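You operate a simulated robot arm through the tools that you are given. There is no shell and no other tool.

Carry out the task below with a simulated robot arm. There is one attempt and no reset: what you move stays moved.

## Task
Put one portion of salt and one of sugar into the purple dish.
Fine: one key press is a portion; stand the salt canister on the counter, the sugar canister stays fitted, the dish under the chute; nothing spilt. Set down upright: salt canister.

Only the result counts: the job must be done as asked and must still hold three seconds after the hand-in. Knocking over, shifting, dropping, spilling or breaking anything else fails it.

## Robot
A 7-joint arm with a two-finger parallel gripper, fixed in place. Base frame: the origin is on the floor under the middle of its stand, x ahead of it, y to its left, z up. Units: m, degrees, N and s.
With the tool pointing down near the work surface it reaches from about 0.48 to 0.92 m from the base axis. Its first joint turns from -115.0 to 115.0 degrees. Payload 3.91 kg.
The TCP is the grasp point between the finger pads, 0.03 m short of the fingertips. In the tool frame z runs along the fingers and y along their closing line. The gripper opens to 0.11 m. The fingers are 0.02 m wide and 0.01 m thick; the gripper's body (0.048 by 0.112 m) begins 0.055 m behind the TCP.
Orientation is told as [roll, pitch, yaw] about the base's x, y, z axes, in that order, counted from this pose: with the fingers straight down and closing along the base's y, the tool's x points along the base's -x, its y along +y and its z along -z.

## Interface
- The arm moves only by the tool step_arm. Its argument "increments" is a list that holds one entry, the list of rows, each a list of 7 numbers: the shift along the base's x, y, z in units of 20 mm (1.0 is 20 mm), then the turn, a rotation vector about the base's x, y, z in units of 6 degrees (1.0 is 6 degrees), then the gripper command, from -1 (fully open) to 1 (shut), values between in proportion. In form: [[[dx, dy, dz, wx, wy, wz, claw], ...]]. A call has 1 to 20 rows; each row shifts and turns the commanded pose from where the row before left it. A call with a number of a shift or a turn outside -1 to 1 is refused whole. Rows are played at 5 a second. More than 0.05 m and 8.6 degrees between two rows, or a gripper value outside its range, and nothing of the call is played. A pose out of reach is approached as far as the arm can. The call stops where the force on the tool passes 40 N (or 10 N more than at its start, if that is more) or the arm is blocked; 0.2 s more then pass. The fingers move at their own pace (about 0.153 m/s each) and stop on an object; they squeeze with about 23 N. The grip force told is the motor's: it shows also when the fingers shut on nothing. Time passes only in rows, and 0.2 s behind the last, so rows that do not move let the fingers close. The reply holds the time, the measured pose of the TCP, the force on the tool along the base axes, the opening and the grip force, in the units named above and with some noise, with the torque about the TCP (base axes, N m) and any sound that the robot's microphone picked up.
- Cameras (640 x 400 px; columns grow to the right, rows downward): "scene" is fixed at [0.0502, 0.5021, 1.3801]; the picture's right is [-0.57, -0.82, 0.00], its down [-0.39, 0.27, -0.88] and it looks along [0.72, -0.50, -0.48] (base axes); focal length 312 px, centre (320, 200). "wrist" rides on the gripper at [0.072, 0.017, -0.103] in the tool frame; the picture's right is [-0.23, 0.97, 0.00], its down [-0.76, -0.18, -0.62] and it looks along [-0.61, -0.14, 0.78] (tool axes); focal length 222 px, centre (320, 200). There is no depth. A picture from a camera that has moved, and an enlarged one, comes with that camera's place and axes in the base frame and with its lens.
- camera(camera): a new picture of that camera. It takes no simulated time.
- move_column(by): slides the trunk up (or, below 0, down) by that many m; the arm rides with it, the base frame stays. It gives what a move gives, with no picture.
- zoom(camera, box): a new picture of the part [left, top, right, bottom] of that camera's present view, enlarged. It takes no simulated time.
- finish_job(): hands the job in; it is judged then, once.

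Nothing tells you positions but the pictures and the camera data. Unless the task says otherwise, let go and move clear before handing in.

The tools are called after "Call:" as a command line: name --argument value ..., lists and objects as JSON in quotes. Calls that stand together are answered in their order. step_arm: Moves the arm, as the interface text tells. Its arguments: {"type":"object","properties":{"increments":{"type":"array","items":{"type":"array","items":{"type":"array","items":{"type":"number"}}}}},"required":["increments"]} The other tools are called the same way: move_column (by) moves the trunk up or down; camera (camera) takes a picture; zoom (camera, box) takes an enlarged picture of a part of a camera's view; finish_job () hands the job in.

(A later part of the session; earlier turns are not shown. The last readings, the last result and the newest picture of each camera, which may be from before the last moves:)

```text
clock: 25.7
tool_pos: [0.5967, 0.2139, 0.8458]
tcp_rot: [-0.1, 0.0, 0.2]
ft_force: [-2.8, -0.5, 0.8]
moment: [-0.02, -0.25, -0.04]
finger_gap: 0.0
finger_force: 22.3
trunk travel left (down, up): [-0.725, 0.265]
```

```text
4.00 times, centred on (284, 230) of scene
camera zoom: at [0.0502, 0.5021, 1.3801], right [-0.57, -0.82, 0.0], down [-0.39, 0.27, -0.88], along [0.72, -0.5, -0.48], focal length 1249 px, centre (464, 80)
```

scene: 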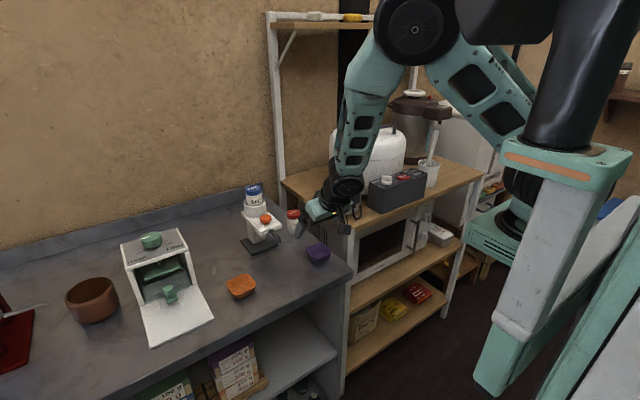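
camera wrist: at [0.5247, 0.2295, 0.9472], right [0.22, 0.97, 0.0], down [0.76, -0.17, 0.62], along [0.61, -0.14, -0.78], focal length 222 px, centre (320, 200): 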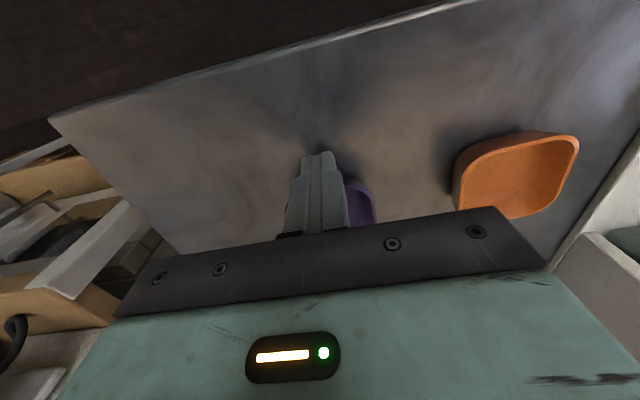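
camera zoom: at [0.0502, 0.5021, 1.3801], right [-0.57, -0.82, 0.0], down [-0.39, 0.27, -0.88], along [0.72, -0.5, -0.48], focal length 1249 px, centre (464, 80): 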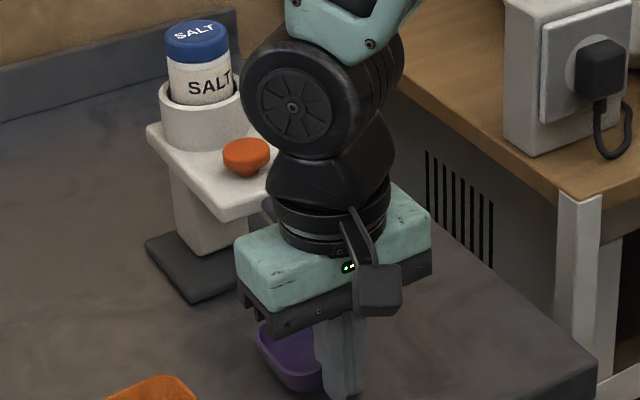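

The fingers are in contact at about 3 N. I'll push another 7 mm, then back away and look from above.

Call:
step_arm --increments '[[[0.12, 0, 0, 0, 0, 0, 1], [0.12, 0, 0, 0, 0, 0, 1], [0.12, 0, 0, 0, 0, 0, 1], [0, 0, 0, 0, 0, 0, 1]]]'

Call:
step_arm --increments '[[[-0.8, 0, 0, 0, 0, 0, 1], [-0.8, 0, 0.2, 0, 0, 0, 1], [0, 0, 1, 0, 0, 0, 1], [0, 0, 1, 0, 0, 0, 1], [0, 0, 1, 0, 0, 0, 1], [0, 0, 1, 0, 0, 0, 1], [0, 0, 1, 0, 0, 0, 1], [0, 0, 1, 0, 0, 0, 1], [0, 0, 1, 0, 0, 0, 1], [0, 0, 1, 0, 0, 0, 1], [0, 0, 1, 0, 0, 0, 1], [0.9, 0, 0.8, 0, 0, 0, 1], [0.9, 0, 0, 0, 0, 0, 1], [0.9, 0, 0, 0, 0, 0, 1], [0.9, 0, 0, 0, 0, 0, 1], [0.9, 0, 0, 0, 0, 0, 1], [0.9, 0, 0, 0, 0, 0, 1], [0.9, 0, 0, 0, 0, 0, 1], [0, 0, 0, 0, 0, 0, 1]]]'

Call:
camera --camera "wrist"

Call:
zoom --camera "wrist" --box '[240, 0, 400, 120]'

Call:
zoom --camera "scene" --box '[220, 180, 348, 280]'

```text
clock: 26.4
tool_pos: [0.5955, 0.2115, 0.8452]
tcp_rot: [-0.3, 0.6, 0.3]
ft_force: [-16.9, -7.1, 18.8]
moment: [0.33, -1.82, -0.36]
finger_gap: 0.0001
finger_force: 22.9
trunk travel left (down, up): [-0.725, 0.265]
stopped in row 3: the force on the tool passed its limit at 44 N (the readings are from after the stop); the commanded pose is now the measured one
```

```text
clock: 30.4
tool_pos: [0.6938, 0.2113, 1.0443]
tcp_rot: [-0.2, 0.3, 0.3]
ft_force: [0.4, 0.5, -0.7]
moment: [0.04, -0.06, 0.01]
finger_gap: 0.0
finger_force: 22.8
trunk travel left (down, up): [-0.725, 0.265]
```

```text
taken
camera wrist: at [0.6221, 0.2287, 1.1465], right [0.22, 0.98, -0.01], down [0.77, -0.17, 0.62], along [0.6, -0.14, -0.79], focal length 222 px, centre (320, 200)
```

wrist: 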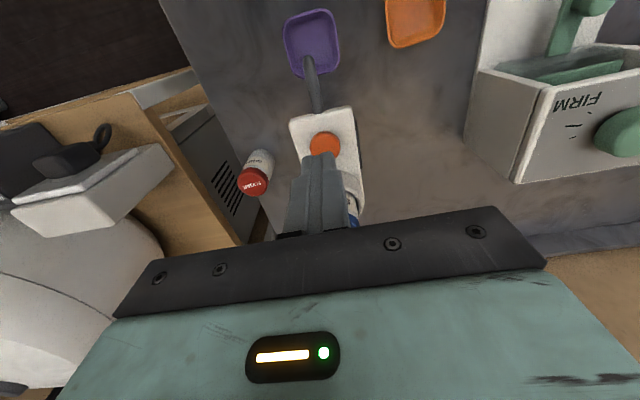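

```text
3.33 times, centred on (320, 60) of wrist
camera zoom: at [0.6221, 0.2287, 1.1465], right [0.22, 0.98, -0.01], down [0.77, -0.17, 0.62], along [0.6, -0.14, -0.79], focal length 740 px, centre (320, 667)
```

zoom: 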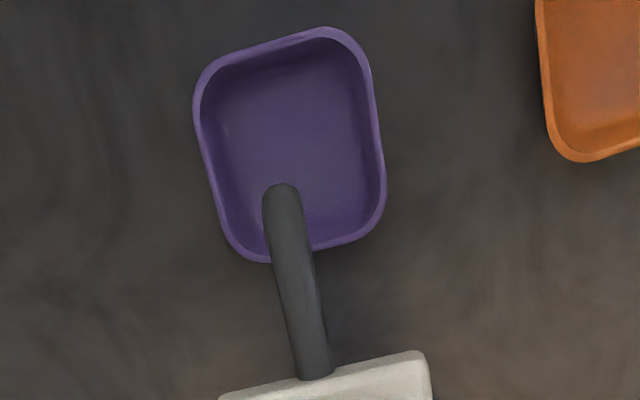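

```text
4.00 times, centred on (284, 230) of scene
camera zoom: at [0.0502, 0.5021, 1.3801], right [-0.57, -0.82, 0.0], down [-0.39, 0.27, -0.88], along [0.72, -0.5, -0.48], focal length 1249 px, centre (464, 80)
```

zoom: 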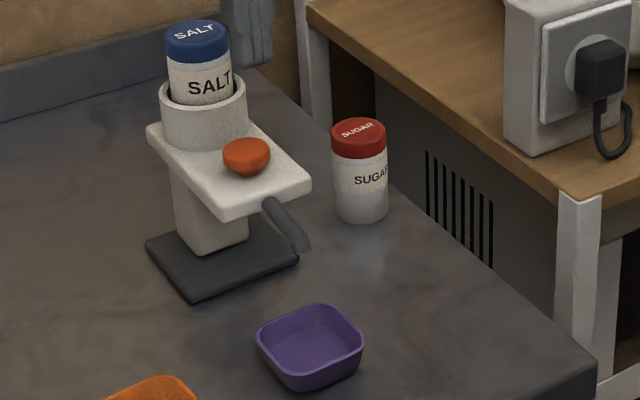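

The gripper body touched the nozzle at the very end, but the nozzle is still at x≈0.641 (front edge), so it hasn't moved. The dish is now centred at about (0.6395, 0.214), 8 mm short of the nozzle axis. I'll compare the dispenser with its first picture, and make one more short push with the tool tilted 20° so the body stays clear.

Call:
zoom --camera "scene" --box '[235, 210, 299, 260]'

Call:
step_arm --increments '[[[-0.9, 0, 0, 0, 0, 0, 1], [-0.9, 0.02, 0, 0, 0, 0, 1], [-0.9, 0.02, 0, 0, 0, 0, 1], [-0.9, 0.02, 0, 0, 0, 0, 1], [-0.9, 0.02, 0, 0, 0, 0, 1], [-0.9, 0.02, 0, 0, 0, 0, 1], [-0.9, 0.02, 0, 0, 0, 0, 1], [0, 0, -0.95, 0, 0, 0, 1], [0, 0, -0.95, 0, 0, 0, 1], [0, 0, -0.95, 0, 0, 0, 1], [0, 0, -0.95, 0, 0, 0, 1], [0, 0, -0.95, 0, -0.8, 0, 1], [0, 0, -0.95, 0, -0.8, 0, 1], [0, 0, -0.95, 0, -0.8, 0, 1], [0, 0, -0.95, 0, -0.9, 0, 1], [0, 0, 0, 0, 0, 0, 1]]]'

Call:
camera --camera "wrist"

```text
8.00 times, centred on (267, 235) of scene
camera zoom: at [0.0502, 0.5021, 1.3801], right [-0.57, -0.82, 0.0], down [-0.39, 0.27, -0.88], along [0.72, -0.5, -0.48], focal length 2497 px, centre (744, -80)
```

zoom: 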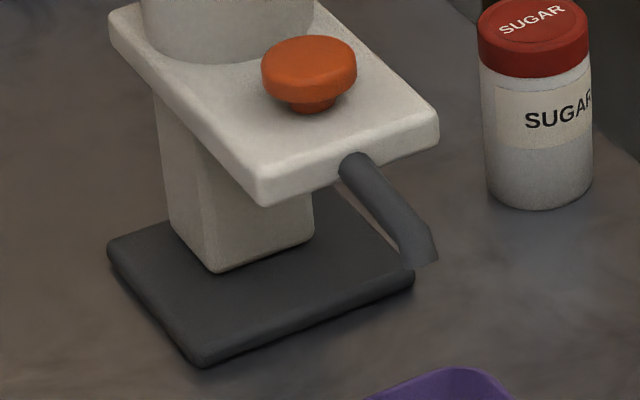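

```text
clock: 33.8
tool_pos: [0.5669, 0.2144, 0.894]
tcp_rot: [-0.4, -19.5, 0.3]
ft_force: [-0.1, 0.0, 0.1]
moment: [-0.01, 0.02, 0.02]
finger_gap: 0.0
finger_force: 23.1
trunk travel left (down, up): [-0.725, 0.265]
```

```text
taken
camera wrist: at [0.4642, 0.232, 0.9652], right [0.21, 0.98, 0.07], down [0.51, -0.17, 0.84], along [0.83, -0.14, -0.53], focal length 222 px, centre (320, 200)
```

wrist: 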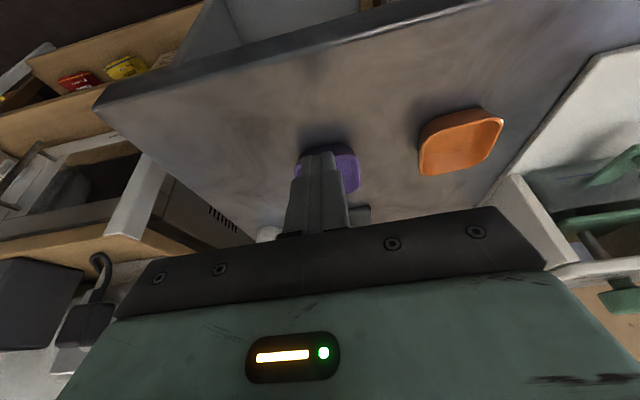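

The dispenser looks exactly as in the first picture. I'll lower and make the short final push.

Call:
step_arm --increments '[[[0, 0, -0.9, 0, 0, 0, 1], [0, 0, -0.9, 0, 0, 0, 1], [0, 0, -0.65, 0, 0, 0, 1], [0.5, 0, 0, 0, 0, 0, 1], [0.3, 0, 0, 0, 0, 0, 1], [0.2, 0, 0, 0, 0, 0, 1], [0.2, 0, 0, 0, 0, 0, 1], [0.15, 0, 0, 0, 0, 0, 1], [0.15, 0, 0, 0, 0, 0, 1], [0, 0, 0, 0, 0, 0, 1]]]'

Call:
zoom --camera "scene" --box '[235, 210, 315, 280]'

```text
clock: 36.0
tool_pos: [0.5963, 0.2148, 0.8429]
tcp_rot: [-0.4, -19.4, 0.3]
ft_force: [-0.5, -0.6, 0.9]
moment: [0.01, -0.01, 0.05]
finger_gap: 0.0
finger_force: 22.7
trunk travel left (down, up): [-0.725, 0.265]
```

```text
5.71 times, centred on (275, 245) of scene
camera zoom: at [0.0502, 0.5021, 1.3801], right [-0.57, -0.82, 0.0], down [-0.39, 0.27, -0.88], along [0.72, -0.5, -0.48], focal length 1784 px, centre (577, -57)
```

zoom: 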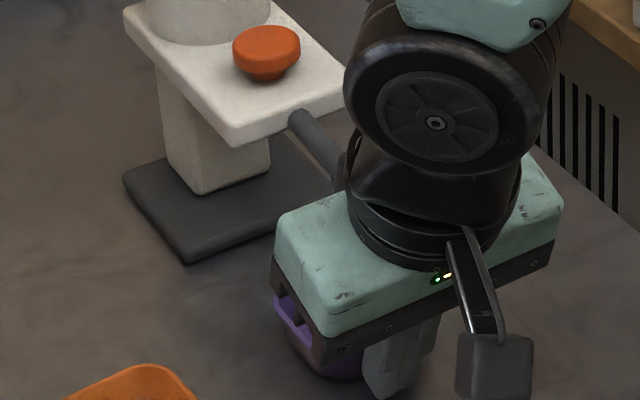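

There was no hard contact. I'll back off and check from above again.

Call:
step_arm --increments '[[[-0.7, 0, 0.1, 0, 0, 0, 1], [-0.5, 0, 0.6, 0, 0.5, 0, 1], [0, 0, 1, 0, 0.9, 0, 1], [0, 0, 1, 0, 0.9, 0, 1], [0, 0, 1, 0, 0.9, 0, 1], [0, 0, 1, 0, 0, 0, 1], [0, 0, 1, 0, 0, 0, 1], [0, 0, 1, 0, 0, 0, 1], [0, 0, 1, 0, 0, 0, 1], [0, 0, 1, 0, 0, 0, 1], [0.8, 0, 1, 0, 0, 0, 1], [0.9, 0, 0.4, 0, 0, 0, 1], [0.9, 0, 0, 0, 0, 0, 1], [0.9, 0, 0, 0, 0, 0, 1], [0.9, 0, 0, 0, 0, 0, 1], [0.9, 0, 0, 0, 0, 0, 1], [0.9, 0, 0, 0, 0, 0, 1], [0, 0, 0, 0, 0, 0, 1]]]'

Call:
zoom --camera "wrist" --box '[240, 0, 400, 120]'

Call:
zoom --camera "scene" --box '[235, 210, 315, 280]'

Call:
camera --camera "wrist"

```text
clock: 39.8
tool_pos: [0.6967, 0.2146, 1.0438]
tcp_rot: [-0.2, -0.2, 0.4]
ft_force: [-0.1, 0.0, 0.1]
moment: [-0.01, 0.01, -0.01]
finger_gap: 0.0
finger_force: 23.0
trunk travel left (down, up): [-0.725, 0.265]
```

```text
3.33 times, centred on (320, 60) of wrist
camera zoom: at [0.6255, 0.232, 1.146], right [0.22, 0.98, 0.0], down [0.76, -0.17, 0.63], along [0.61, -0.14, -0.78], focal length 740 px, centre (320, 667)
```

zoom: 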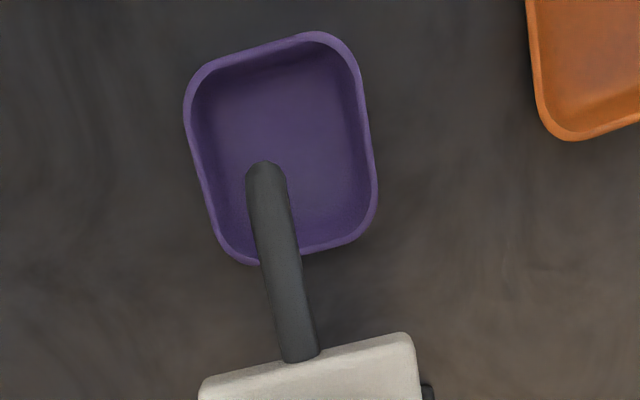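

```text
5.71 times, centred on (275, 245) of scene
camera zoom: at [0.0502, 0.5021, 1.3801], right [-0.57, -0.82, 0.0], down [-0.39, 0.27, -0.88], along [0.72, -0.5, -0.48], focal length 1784 px, centre (577, -57)
```

zoom: 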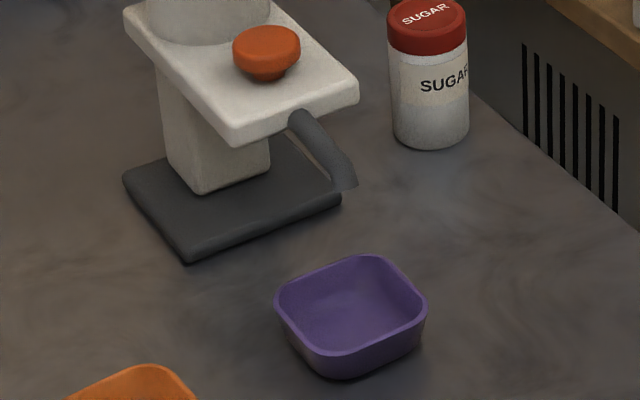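

```text
taken
camera wrist: at [0.6255, 0.232, 1.146], right [0.22, 0.98, 0.0], down [0.76, -0.17, 0.63], along [0.61, -0.14, -0.78], focal length 222 px, centre (320, 200)
```

wrist: 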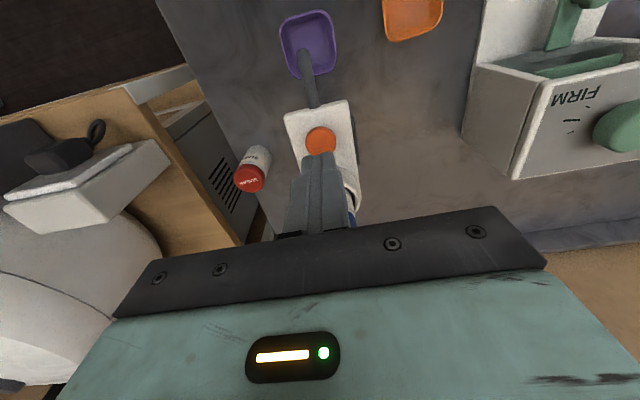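

The dish is now centred at about (0.646, 0.2135), within 2 mm of the nozzle axis at 0.648. Next I'll tilt 20° so the body stays away from the salt canister, and descend over the key at about (0.722, 0.211), stopping short of it.

Call:
step_arm --increments '[[[0.3, -0.04, 0, 0.01, -0.83, -0.02, 1], [0.3, -0.04, 0, 0.01, -0.83, -0.02, 1], [0.3, -0.04, 0, 0.01, -0.83, -0.02, 1], [0.3, -0.04, 0, 0, -0.81, 0, 1], [0, 0, -0.9, 0, 0, 0, 1], [0, 0, -0.9, 0, 0, 0, 1], [0, 0, -0.8, 0, 0, 0, 1], [0, 0, 0, 0, 0, 0, 1]]]'

Call:
zoom --camera "scene" --box '[220, 170, 316, 250]'

Call:
camera --camera "wrist"

```text
clock: 41.5
tool_pos: [0.7217, 0.2111, 0.9926]
tcp_rot: [0.0, -20.0, -0.1]
ft_force: [-0.3, 0.4, 0.1]
moment: [0.0, -0.04, 0.01]
finger_gap: 0.0
finger_force: 22.6
trunk travel left (down, up): [-0.725, 0.265]
```

```text
5.00 times, centred on (268, 210) of scene
camera zoom: at [0.0502, 0.5021, 1.3801], right [-0.57, -0.82, 0.0], down [-0.39, 0.27, -0.88], along [0.72, -0.5, -0.48], focal length 1561 px, centre (580, 150)
```

zoom: 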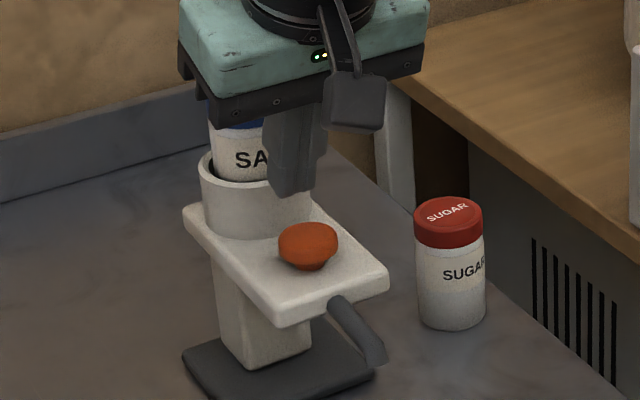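

```text
taken
camera wrist: at [0.618, 0.2299, 1.0629], right [0.21, 0.97, 0.08], down [0.5, -0.18, 0.85], along [0.84, -0.14, -0.53], focal length 222 px, centre (320, 200)
```

wrist: 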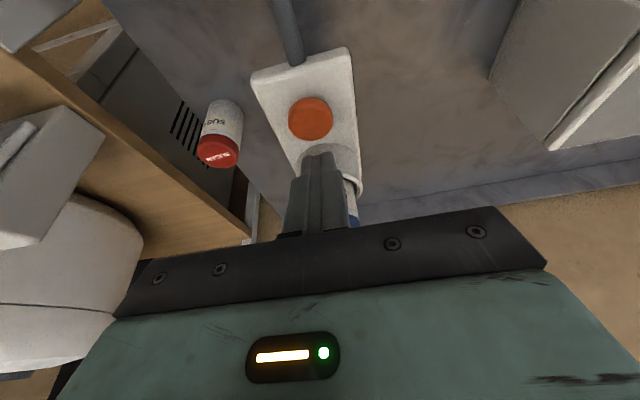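

The projection says the tip will land right on the key centre. I'll descend to just above it, then press in small steps.

Call:
step_arm --increments '[[[0, 0, -0.8, 0, 0, 0, 1], [0, 0, -0.3, 0, 0, 0, 1], [0, 0, 0, 0, 0, 0, 1]]]'

Call:
zoom --camera "scene" --box '[236, 180, 300, 230]'

```text
clock: 42.4
tool_pos: [0.7207, 0.2113, 0.9697]
tcp_rot: [-0.1, -20.1, -0.1]
ft_force: [-0.4, -0.3, 0.4]
moment: [0.0, -0.02, 0.0]
finger_gap: 0.0
finger_force: 23.2
trunk travel left (down, up): [-0.725, 0.265]
```

```text
8.00 times, centred on (268, 205) of scene
camera zoom: at [0.0502, 0.5021, 1.3801], right [-0.57, -0.82, 0.0], down [-0.39, 0.27, -0.88], along [0.72, -0.5, -0.48], focal length 2497 px, centre (736, 160)
```

zoom: 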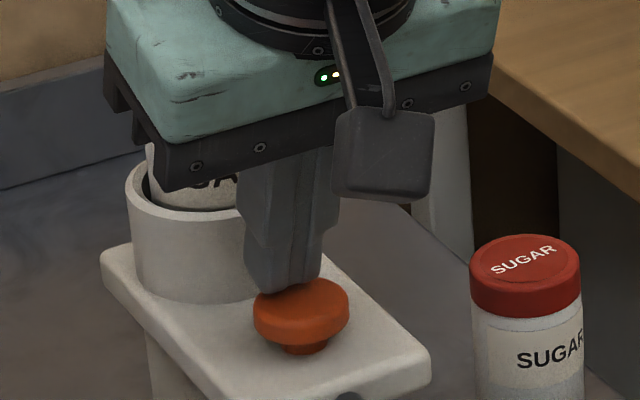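

The tip is just above the key. I'm pressing in 2 mm steps and watching force and sound.

Call:
step_arm --increments '[[[0, 0, -0.1, 0, 0, 0, 1], [0, 0, -0.1, 0, 0, 0, 1], [0, 0, -0.1, 0, 0, 0, 1]]]'

```text
clock: 43.1
tool_pos: [0.719, 0.2109, 0.9648]
tcp_rot: [-0.1, -20.0, -0.2]
ft_force: [0.9, -0.3, 3.1]
moment: [-0.02, -0.04, -0.01]
finger_gap: 0.0
finger_force: 22.5
trunk travel left (down, up): [-0.725, 0.265]
heard: click
```

I heard a click at about 3 N. Before doing anything else I'll look at the dish.

Call:
zoom --camera "scene" --box '[250, 215, 314, 275]'

Call:
zoom --camera "scene" --box '[236, 180, 300, 230]'

```text
6.67 times, centred on (282, 245) of scene
camera zoom: at [0.0502, 0.5021, 1.3801], right [-0.57, -0.82, 0.0], down [-0.39, 0.27, -0.88], along [0.72, -0.5, -0.48], focal length 2081 px, centre (573, -100)
```

zoom: 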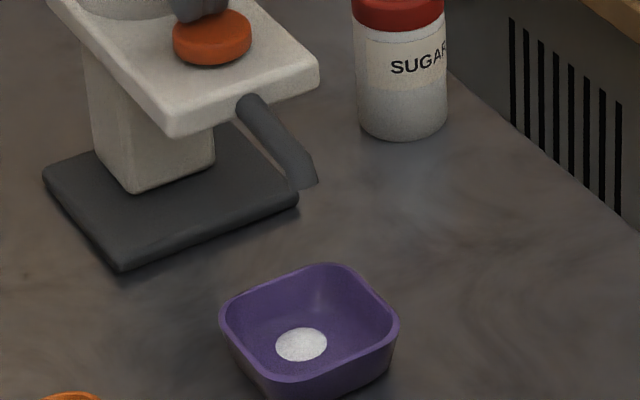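

```text
8.00 times, centred on (268, 205) of scene
camera zoom: at [0.0502, 0.5021, 1.3801], right [-0.57, -0.82, 0.0], down [-0.39, 0.27, -0.88], along [0.72, -0.5, -0.48], focal length 2497 px, centre (736, 160)
```

zoom: 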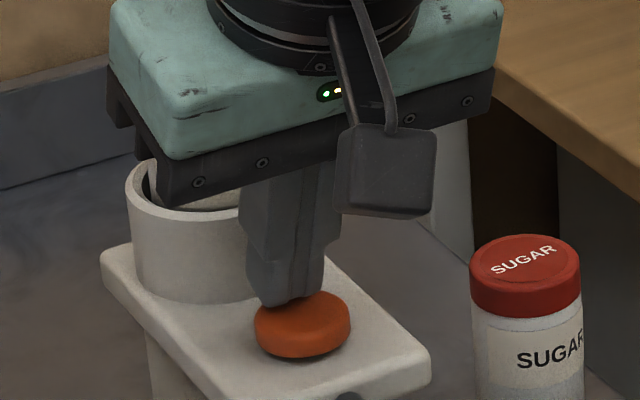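

One salt portion is in the dish, lying near its centre. I'll lift straight up, clear of the key and the canister.

Call:
step_arm --increments '[[[0, 0, 0.3, 0, 0, 0, 1], [0, 0, 0.9, 0, 0, 0, 1], [0, 0, 0.9, 0, 0, 0, 1], [0, 0, 0.9, 0, 0, 0, 1], [0, 0, 0.9, 0, 0, 0, 1], [0, 0, 0.9, 0, 0, 0, 1], [0, 0, 0.9, 0, 0.8, 0, 1], [0, 0, 0.9, 0, 0.85, 0, 0], [0, 0, 0, 0, 0.85, 0, -1], [0, 0, 0, 0, 0.83, 0, -1], [0, 0, 0, 0, 0, 0, -1]]]'

Call:
camera --camera "wrist"

Call:
zoom --camera "scene" --box '[230, 170, 326, 280]'

Call:
zoom --camera "scene" --box '[236, 175, 276, 215]'

```text
clock: 45.5
tool_pos: [0.7202, 0.2112, 1.0977]
tcp_rot: [0.0, -0.1, 0.0]
ft_force: [0.6, 0.1, 0.1]
moment: [0.01, -0.01, -0.03]
finger_gap: 0.1098
finger_force: 0.0
trunk travel left (down, up): [-0.725, 0.265]
```

```text
taken
camera wrist: at [0.6485, 0.2292, 1.1995], right [0.23, 0.97, 0.0], down [0.76, -0.18, 0.62], along [0.61, -0.14, -0.78], focal length 222 px, centre (320, 200)
```

wrist: 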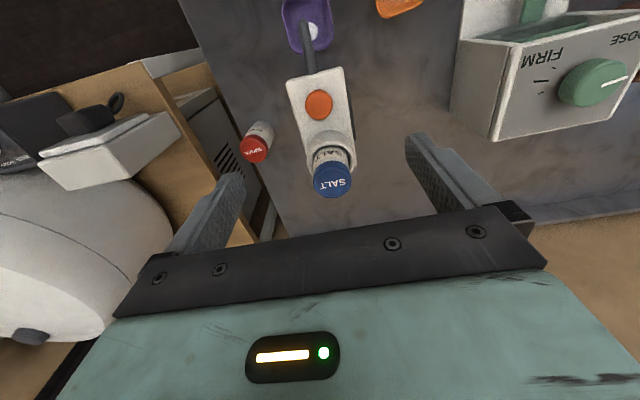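

```text
3.64 times, centred on (278, 225) of scene
camera zoom: at [0.0502, 0.5021, 1.3801], right [-0.57, -0.82, 0.0], down [-0.39, 0.27, -0.88], along [0.72, -0.5, -0.48], focal length 1135 px, centre (473, 109)
```

zoom: 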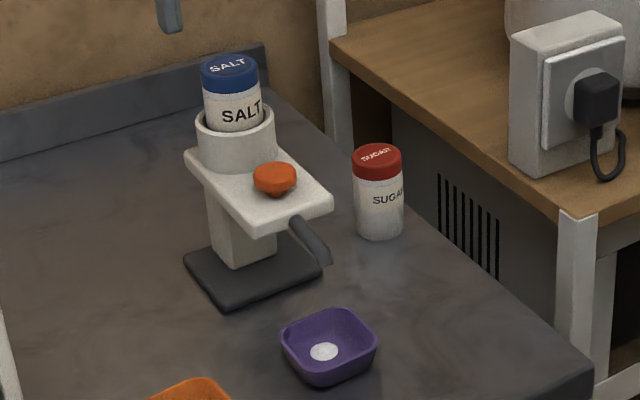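

```text
10.00 times, centred on (256, 195) of scene
camera zoom: at [0.0502, 0.5021, 1.3801], right [-0.57, -0.82, 0.0], down [-0.39, 0.27, -0.88], along [0.72, -0.5, -0.48], focal length 3121 px, centre (960, 250)
```

zoom: 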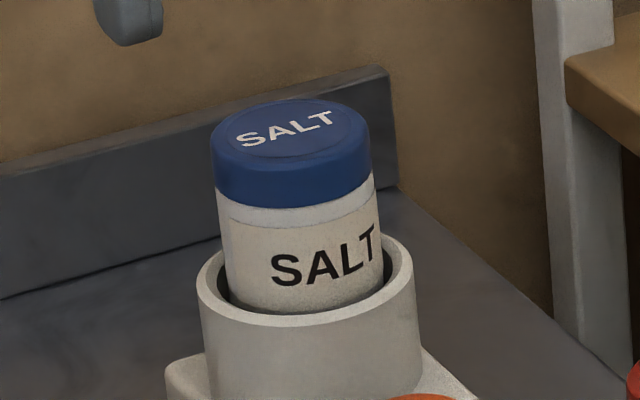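

Salt is dispensed and the key has sprung back. Next I'll measure the salt canister from this view and move directly above it.

Call:
zoom --camera "wrist" --box '[270, 70, 398, 220]'

Call:
zoom --camera "wrist" --box '[230, 0, 390, 100]'

```text
2.67 times, centred on (334, 145) of wrist
camera zoom: at [0.6485, 0.2292, 1.1995], right [0.23, 0.97, 0.0], down [0.76, -0.18, 0.62], along [0.61, -0.14, -0.78], focal length 592 px, centre (283, 347)
```

zoom: 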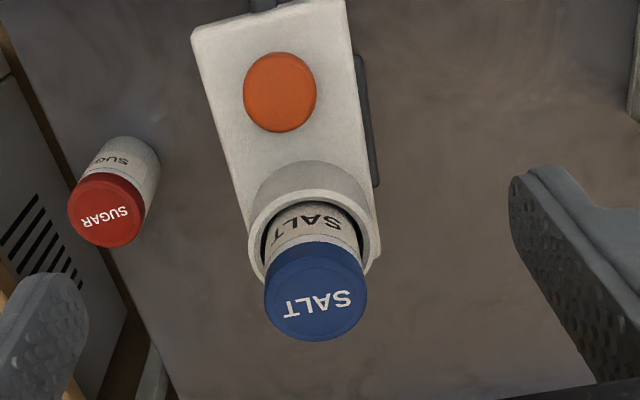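

```text
4.00 times, centred on (310, 50) of wrist
camera zoom: at [0.6485, 0.2292, 1.1995], right [0.23, 0.97, 0.0], down [0.76, -0.18, 0.62], along [0.61, -0.14, -0.78], focal length 888 px, centre (360, 800)
```

zoom: 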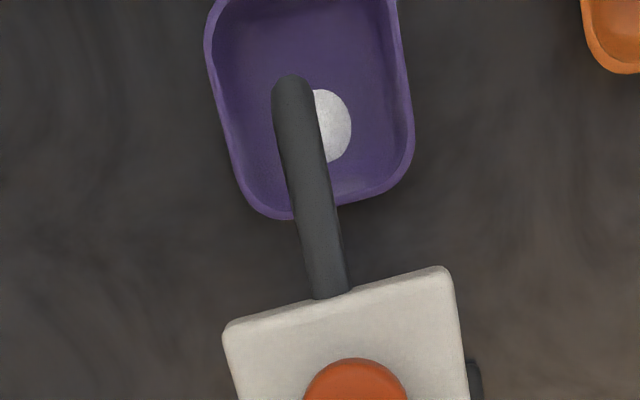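

I place the salt canister at about (0.787, 0.212), with its lid top at z≈0.996 and the ring top at ≈0.952. I'll move above it with the fingers open along y.

Call:
step_arm --increments '[[[0.85, 0.01, 0, 0, 0, 0, -1], [0.85, 0.01, 0, 0, 0, 0, -1], [0.85, 0.01, 0, 0, 0, 0, -1], [0.8, 0.01, 0, 0, 0, 0, -1], [0, 0, 0, 0, 0, 0, -1]]]'

Call:
zoom --camera "wrist" --box '[200, 40, 456, 200]'

Call:
zoom --camera "scene" --box '[220, 140, 316, 220]'

```text
clock: 46.8
tool_pos: [0.7879, 0.2102, 1.0975]
tcp_rot: [0.0, 0.0, 0.0]
ft_force: [0.6, 0.4, -0.3]
moment: [-0.03, -0.05, 0.01]
finger_gap: 0.1102
finger_force: 0.1
trunk travel left (down, up): [-0.725, 0.265]
```

```text
2.50 times, centred on (328, 120) of wrist
camera zoom: at [0.7152, 0.2285, 1.1993], right [0.23, 0.97, 0.0], down [0.76, -0.18, 0.62], along [0.61, -0.14, -0.78], focal length 555 px, centre (300, 400)
```

zoom: 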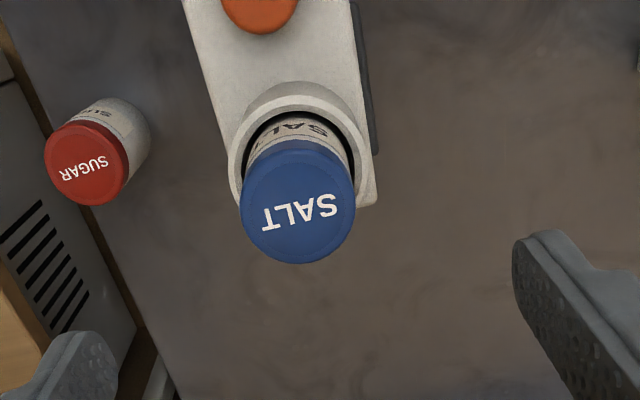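

```text
5.00 times, centred on (268, 180) of scene
camera zoom: at [0.0502, 0.5021, 1.3801], right [-0.57, -0.82, 0.0], down [-0.39, 0.27, -0.88], along [0.72, -0.5, -0.48], focal length 1561 px, centre (580, 300)
```

zoom: 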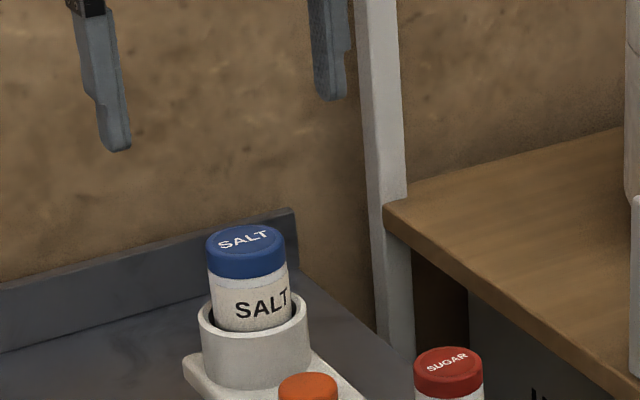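

The lid is exactly on the tool axis with its top at z≈0.993. I'll descend to the grip height with the tips just above the ring, then close.

Call:
step_arm --increments '[[[0, 0, -0.95, 0, 0, 0, -1], [0, 0, -0.95, 0, 0, 0, -1], [0, 0, -0.95, 0, 0, 0, -1], [0, 0, -0.95, 0, 0, 0, -1], [0, 0, -0.95, 0, 0, 0, -1], [0, 0, -0.6, 0, 0, 0, -1], [0, 0, 0, 0, 0, 0, -1]]]'

Call:
zoom --camera "scene" --box '[230, 170, 294, 230]'

Call:
camera --camera "wrist"

```text
clock: 48.4
tool_pos: [0.7874, 0.2121, 0.9896]
tcp_rot: [-0.1, 0.0, -0.2]
ft_force: [-0.4, 0.7, -1.2]
moment: [0.0, 0.0, 0.0]
finger_gap: 0.11
finger_force: 0.2
trunk travel left (down, up): [-0.725, 0.265]
```

```text
6.67 times, centred on (262, 200) of scene
camera zoom: at [0.0502, 0.5021, 1.3801], right [-0.57, -0.82, 0.0], down [-0.39, 0.27, -0.88], along [0.72, -0.5, -0.48], focal length 2081 px, centre (707, 200)
```

zoom: 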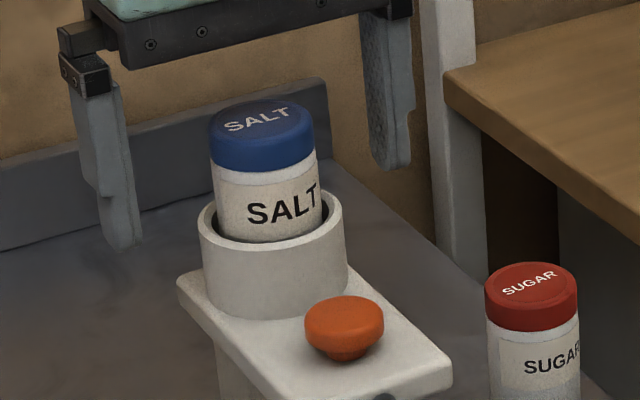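

```text
taken
camera wrist: at [0.7153, 0.2298, 1.0908], right [0.23, 0.97, 0.0], down [0.76, -0.18, 0.62], along [0.61, -0.14, -0.78], focal length 222 px, centre (320, 200)
```

wrist: 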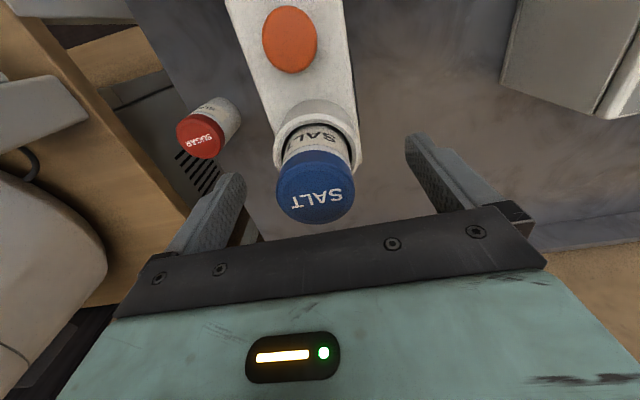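

The lid is centred between the fingers and the tips are clear of the ring. I'll close on the canister.

Call:
step_arm --increments '[[[0, -0.1, -0.05, 0, 0, 0, -0.5], [0, 0, 0, 0, 0, 0, 0], [0, 0, 0, 0, 0, 0, 0.2], [0, 0, 0, 0, 0, 0, 0.4], [0, 0, 0, 0, 0, 0, 0.6], [0, 0, 0, 0, 0, 0, 0.6]]]'

Call:
zoom --camera "scene" --box '[230, 170, 294, 230]'

Call:
zoom --camera "wrist" --box '[200, 60, 456, 220]'

```text
clock: 49.8
tool_pos: [0.7872, 0.2103, 0.9892]
tcp_rot: [-0.1, 0.0, 0.0]
ft_force: [0.8, -0.4, 0.3]
moment: [0.0, -0.01, -0.03]
finger_gap: 0.0419
finger_force: 22.9
trunk travel left (down, up): [-0.725, 0.265]
```

```text
6.67 times, centred on (262, 200) of scene
camera zoom: at [0.0502, 0.5021, 1.3801], right [-0.57, -0.82, 0.0], down [-0.39, 0.27, -0.88], along [0.72, -0.5, -0.48], focal length 2081 px, centre (707, 200)
```

zoom: 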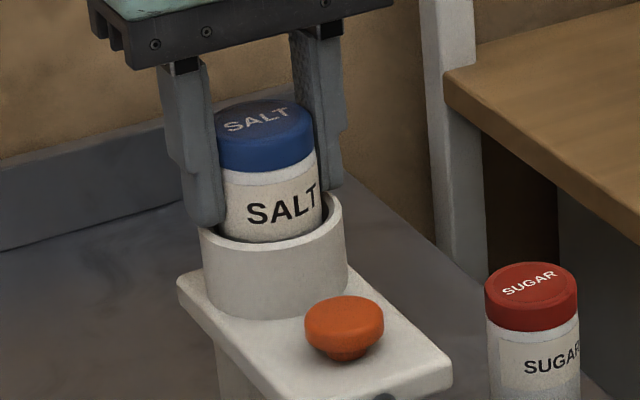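

```text
2.50 times, centred on (328, 140) of wrist
camera zoom: at [0.7153, 0.228, 1.0904], right [0.23, 0.97, 0.0], down [0.76, -0.18, 0.62], along [0.61, -0.14, -0.78], focal length 555 px, centre (300, 350)
```

zoom: 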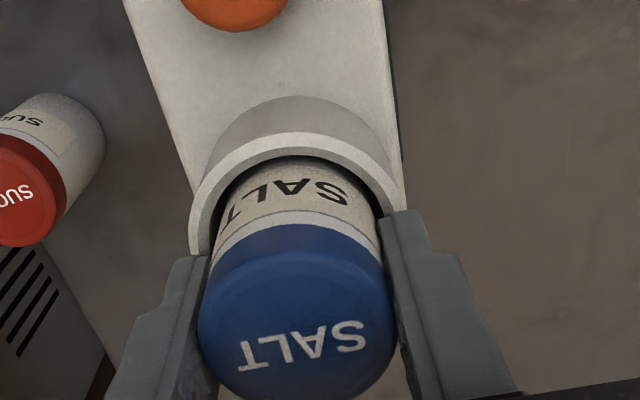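

Gripped at 42 mm. I'll lift it slowly straight up out of the ring and watch the forces.

Call:
step_arm --increments '[[[0, 0, 0.2, 0, 0, 0, 0.6], [0, 0, 0.3, 0, 0, 0, 0.6], [0, 0, 0.4, 0, 0, 0, 0.6], [0, 0, 0.5, 0, 0, 0, 0.6], [0, 0, 0.6, 0, 0, 0, 0.6], [0, 0, 0.7, 0, 0, 0, 0.6], [0, 0, 0.9, 0, 0, 0, 0.6], [0, 0, 0.9, 0, 0, 0, 0.6], [0, 0, 0.5, 0, 0, 0, 0.6], [0, 0, 0, 0, 0, 0, 0.6]]]'

Call:
zoom --camera "scene" --box '[220, 130, 316, 250]'

Call:
camera --camera "wrist"

```text
clock: 52.0
tool_pos: [0.7878, 0.2108, 1.0903]
tcp_rot: [-0.1, 0.1, -0.1]
ft_force: [-0.3, 0.0, -1.1]
moment: [0.02, 0.0, -0.03]
finger_gap: 0.0424
finger_force: 22.9
trunk travel left (down, up): [-0.725, 0.265]
```

```text
3.33 times, centred on (268, 190) of scene
camera zoom: at [0.0502, 0.5021, 1.3801], right [-0.57, -0.82, 0.0], down [-0.39, 0.27, -0.88], along [0.72, -0.5, -0.48], focal length 1040 px, centre (493, 233)
```

zoom: 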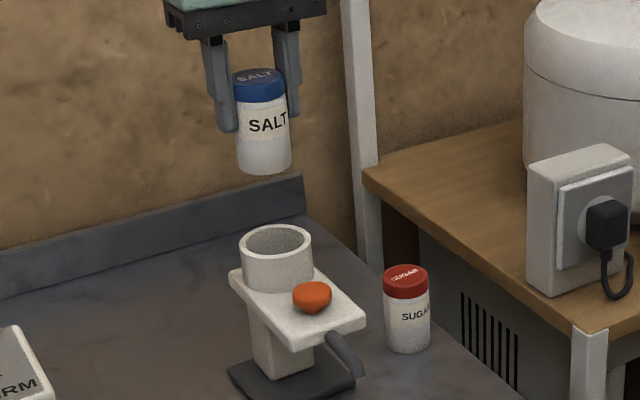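

```text
taken
camera wrist: at [0.716, 0.228, 1.1914], right [0.23, 0.97, 0.0], down [0.76, -0.18, 0.62], along [0.61, -0.14, -0.78], focal length 222 px, centre (320, 200)
```

wrist: 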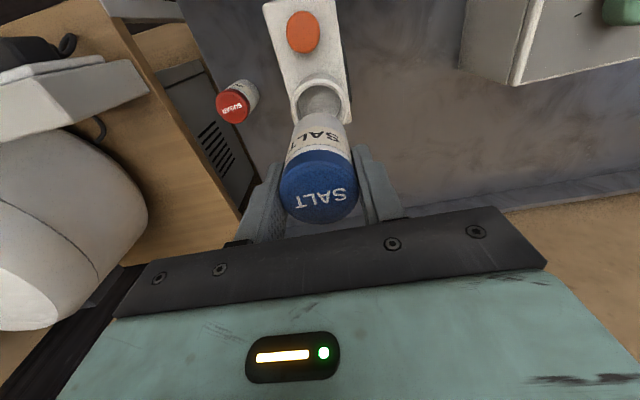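

The salt canister is out and upright. I'll zoom in on the empty ring to record the socket position for the sugar, and check the free counter space to the left.

Call:
zoom --camera "wrist" --box '[250, 0, 410, 130]'

Call:
zoom --camera "scene" --box '[230, 185, 294, 245]'

Call:
camera --camera "scene"

```text
3.08 times, centred on (330, 65) of wrist
camera zoom: at [0.716, 0.228, 1.1914], right [0.23, 0.97, 0.0], down [0.76, -0.18, 0.62], along [0.61, -0.14, -0.78], focal length 684 px, centre (289, 615)
```

zoom: 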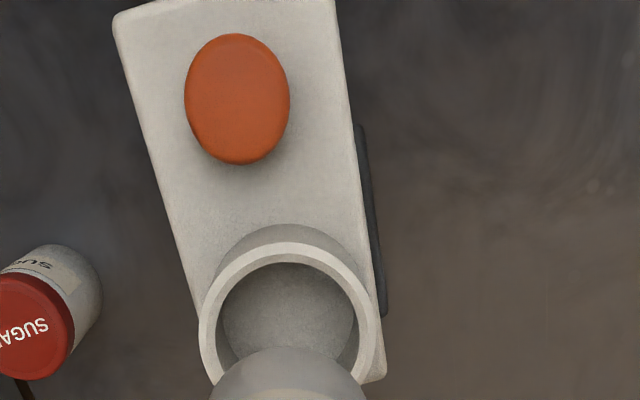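

```text
6.67 times, centred on (262, 215) of scene
camera zoom: at [0.0502, 0.5021, 1.3801], right [-0.57, -0.82, 0.0], down [-0.39, 0.27, -0.88], along [0.72, -0.5, -0.48], focal length 2081 px, centre (707, 100)
```

zoom: 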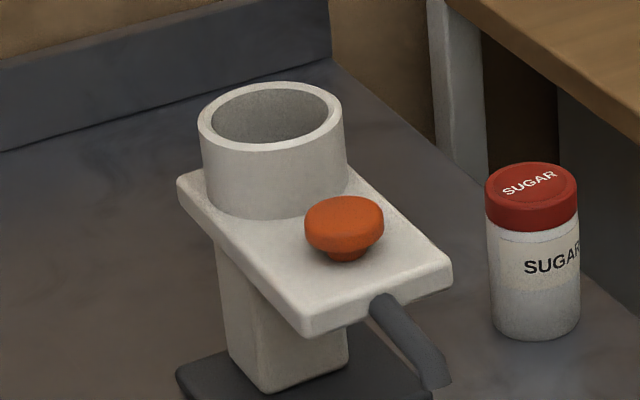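

```text
taken
```

scene: 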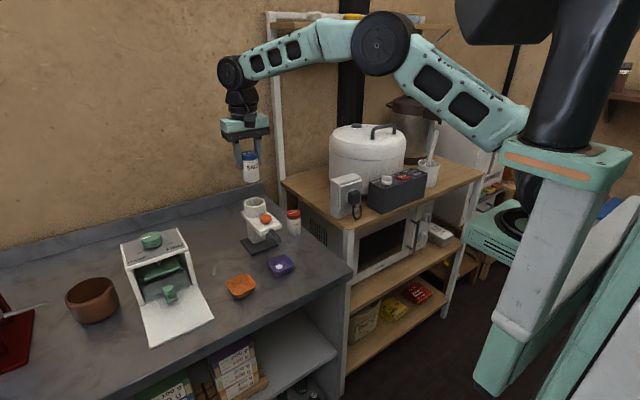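

The ring centre agrees with the pose I lifted from, about (0.786, 0.211), and this view is my reference for inserting the sugar. I'll carry the salt to the free counter space at about (0.745, 0.33), between the dispenser and the box.

Call:
step_arm --increments '[[[-0.3, 0.85, 0, 0, 0, 0, 0.6], [-0.3, 0.85, 0, 0, 0, 0, 0.6], [-0.3, 0.85, 0, 0, 0, 0, 0.6], [-0.3, 0.85, 0, 0, 0, 0, 0.6], [-0.3, 0.85, 0, 0, 0, 0, 0.6], [-0.3, 0.85, 0, 0, 0, 0, 0.6], [-0.3, 0.85, 0, 0, 0, 0, 0.6], [0, 0, 0, 0, 0, 0, 0.6]]]'

Call:
camera --camera "wrist"

Call:
camera --camera "scene"

```text
clock: 53.8
tool_pos: [0.7466, 0.3298, 1.0899]
tcp_rot: [-0.1, 0.0, -0.1]
ft_force: [-0.8, -0.2, -1.2]
moment: [0.03, 0.03, -0.02]
finger_gap: 0.0422
finger_force: 23.3
trunk travel left (down, up): [-0.725, 0.265]
```

```text
taken
camera wrist: at [0.6749, 0.3474, 1.1927], right [0.23, 0.97, 0.0], down [0.76, -0.18, 0.62], along [0.61, -0.14, -0.78], focal length 222 px, centre (320, 200)
```

wrist: 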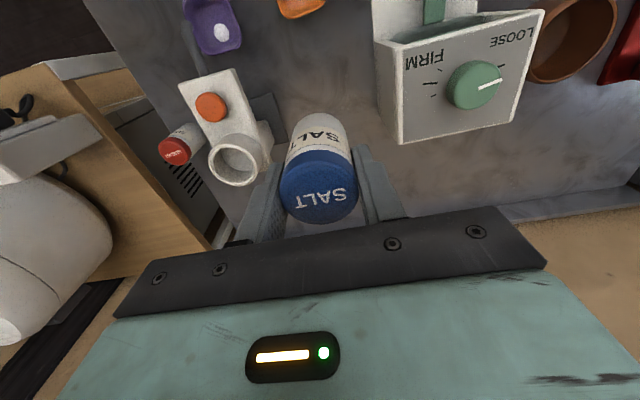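

```text
taken
```

scene: 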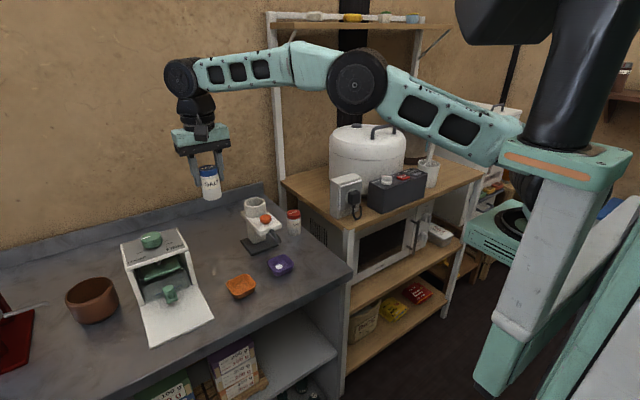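

The spot is clear, with the box's right face at y≈0.405. I'll lower most of the way at y≈0.326.

Call:
step_arm --increments '[[[0, -0.1, -0.95, 0, 0, 0, 0.6], [0, -0.1, -0.95, 0, 0, 0, 0.6], [0, 0, -0.95, 0, 0, 0, 0.6], [0, 0, -0.95, 0, 0, 0, 0.6], [0, 0, -0.95, 0, 0, 0, 0.6], [0, 0, -0.95, 0, 0, 0, 0.6], [0, 0, -0.95, 0, 0, 0, 0.6], [0, 0, -0.95, 0, 0, 0, 0.6], [0, 0, -0.95, 0, 0, 0, 0.6], [0, 0, 0, 0, 0, 0, 0.6]]]'

Call:
camera --camera "wrist"

Call:
zoom --camera "scene" --box '[150, 150, 310, 260]'

```text
clock: 56.0
tool_pos: [0.7446, 0.3265, 0.9175]
tcp_rot: [-0.2, 0.1, -0.1]
ft_force: [-0.7, 0.0, -1.6]
moment: [0.0, -0.06, -0.02]
finger_gap: 0.042
finger_force: 23.3
trunk travel left (down, up): [-0.725, 0.265]
```

```text
taken
camera wrist: at [0.6732, 0.3438, 1.0193], right [0.23, 0.97, 0.0], down [0.76, -0.18, 0.62], along [0.61, -0.14, -0.78], focal length 222 px, centre (320, 200)
```

wrist: 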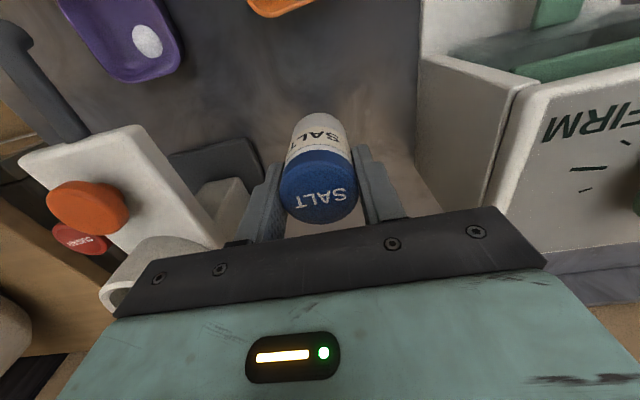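

```text
3.64 times, centred on (230, 205) of scene
camera zoom: at [0.0502, 0.5021, 1.3801], right [-0.57, -0.82, 0.0], down [-0.39, 0.27, -0.88], along [0.72, -0.5, -0.48], focal length 1135 px, centre (647, 182)
```

zoom: 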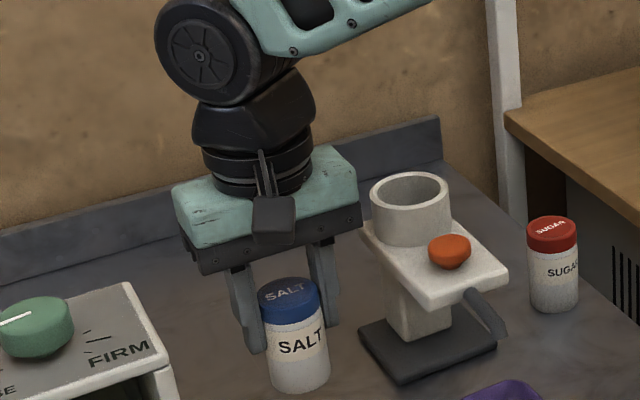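

There's clearance on both sides. I'll lower slowly to contact.

Call:
step_arm --increments '[[[0, 0, -0.5, 0, 0, 0, 0.6], [0, 0, -0.5, 0, 0, 0, 0.6], [0, 0, -0.4, 0, 0, 0, 0.6], [0, 0, 0, 0, 0, 0, 0.6]]]'

Call:
zoom --camera "scene" --box '[180, 200, 276, 260]'

```text
clock: 57.0
tool_pos: [0.7461, 0.3265, 0.8915]
tcp_rot: [-0.1, 0.0, -0.1]
ft_force: [-0.3, 0.8, -0.6]
moment: [0.0, -0.02, 0.0]
finger_gap: 0.042
finger_force: 23.2
trunk travel left (down, up): [-0.725, 0.265]
```

```text
6.67 times, centred on (228, 230) of scene
camera zoom: at [0.0502, 0.5021, 1.3801], right [-0.57, -0.82, 0.0], down [-0.39, 0.27, -0.88], along [0.72, -0.5, -0.48], focal length 2081 px, centre (933, 0)
```

zoom: 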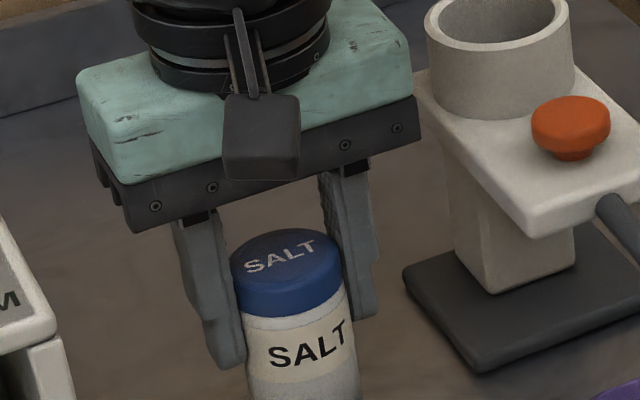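

Call:
step_arm --increments '[[[0, 0, -0.1, 0, 0, 0, 0.6], [0, 0, -0.1, 0, 0, 0, 0.6], [0, 0, -0.1, 0, 0, 0, 0.6], [0, 0, -0.1, 0, 0, 0, 0.6]]]'

```text
clock: 58.0
tool_pos: [0.7451, 0.3251, 0.8824]
tcp_rot: [-0.1, 0.0, -0.1]
ft_force: [-0.3, 0.3, -1.0]
moment: [-0.01, 0.0, 0.0]
finger_gap: 0.0422
finger_force: 23.6
trunk travel left (down, up): [-0.725, 0.265]
```

There's no contact yet at 0.882, so I'm continuing in 2 mm steps.

Call:
step_arm --increments '[[[0, 0, -0.1, 0, 0, 0, 0.6], [0, 0, -0.1, 0, 0, 0, 0.6]]]'

```text
clock: 58.5
tool_pos: [0.745, 0.3261, 0.8772]
tcp_rot: [-0.1, 0.0, -0.2]
ft_force: [0.1, -0.1, -0.8]
moment: [-0.02, 0.02, 0.03]
finger_gap: 0.0421
finger_force: 23.5
trunk travel left (down, up): [-0.725, 0.265]
```

Call:
step_arm --increments '[[[0, 0, -0.08, 0, 0, 0, 0.6], [0, 0, -0.08, 0, 0, 0, 0.6]]]'

Call:
zoom --camera "scene" --box '[196, 215, 260, 265]'

```text
clock: 59.1
tool_pos: [0.7466, 0.3265, 0.8753]
tcp_rot: [0.0, 0.0, -0.2]
ft_force: [-0.8, 0.1, -0.7]
moment: [0.03, -0.02, -0.02]
finger_gap: 0.0421
finger_force: 22.6
trunk travel left (down, up): [-0.725, 0.265]
```

```text
8.00 times, centred on (228, 240) of scene
camera zoom: at [0.0502, 0.5021, 1.3801], right [-0.57, -0.82, 0.0], down [-0.39, 0.27, -0.88], along [0.72, -0.5, -0.48], focal length 2497 px, centre (1056, -120)
```

zoom: 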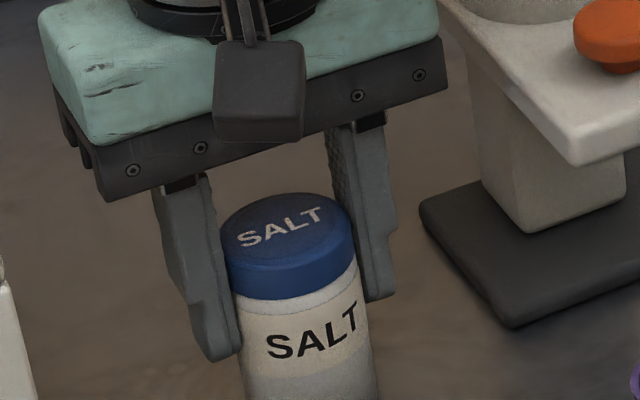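

Still no contact. I'll look at the canister's bottom edge and keep lowering.

Call:
zoom --camera "scene" --box '[200, 240, 264, 290]'

Call:
step_arm --increments '[[[0, 0, -0.08, 0, 0, 0, 0.6], [0, 0, -0.08, 0, 0, 0, 0.6]]]'

Call:
zoom --camera "scene" --box '[200, 240, 264, 290]'

```text
8.00 times, centred on (232, 265) of scene
camera zoom: at [0.0502, 0.5021, 1.3801], right [-0.57, -0.82, 0.0], down [-0.39, 0.27, -0.88], along [0.72, -0.5, -0.48], focal length 2497 px, centre (1024, -320)
```

zoom: 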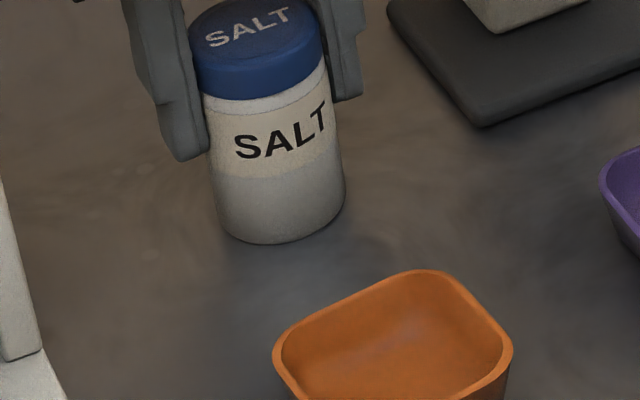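

```text
clock: 59.8
tool_pos: [0.7472, 0.326, 0.8741]
tcp_rot: [0.0, -0.1, -0.1]
ft_force: [-2.7, -4.7, 16.9]
moment: [-0.37, 0.29, 0.02]
finger_gap: 0.0423
finger_force: 23.4
trunk travel left (down, up): [-0.725, 0.265]
```

```text
8.00 times, centred on (232, 265) of scene
camera zoom: at [0.0502, 0.5021, 1.3801], right [-0.57, -0.82, 0.0], down [-0.39, 0.27, -0.88], along [0.72, -0.5, -0.48], focal length 2497 px, centre (1024, -320)
```

zoom: 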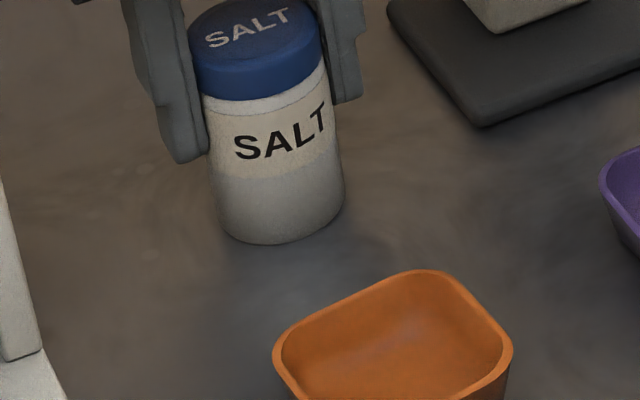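

It made contact at 17 N, so the canister stands on the counter. I'll ease off 1 mm, open partway and rise straight up.

Call:
step_arm --increments '[[[0, 0, 0.06, 0, 0, 0, 0.6], [0, 0, 0, 0, 0, 0, 0.1], [0, 0, 0, 0, 0, 0, -0.1], [0, 0, 0, 0, 0, 0, -0.3], [0, 0, 0, 0, 0, 0, -0.3]]]'

Call:
zoom --camera "scene" --box '[190, 215, 270, 275]'

```text
clock: 61.0
tool_pos: [0.745, 0.3249, 0.8724]
tcp_rot: [-0.1, 0.0, -0.1]
ft_force: [0.1, -1.3, 0.2]
moment: [0.01, 0.0, -0.02]
finger_gap: 0.0715
finger_force: 0.0
trunk travel left (down, up): [-0.725, 0.265]
```

```text
6.67 times, centred on (230, 245) of scene
camera zoom: at [0.0502, 0.5021, 1.3801], right [-0.57, -0.82, 0.0], down [-0.39, 0.27, -0.88], along [0.72, -0.5, -0.48], focal length 2081 px, centre (920, -100)
```

zoom: 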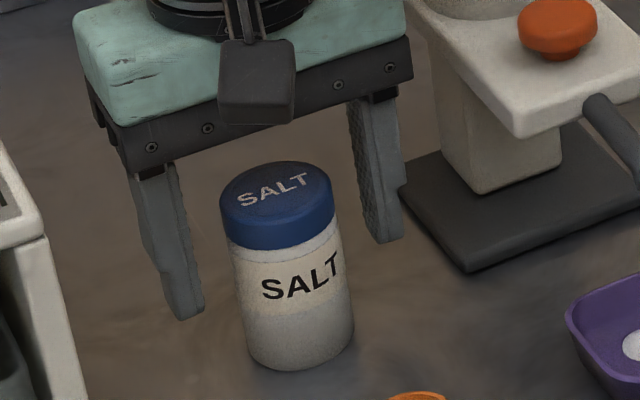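

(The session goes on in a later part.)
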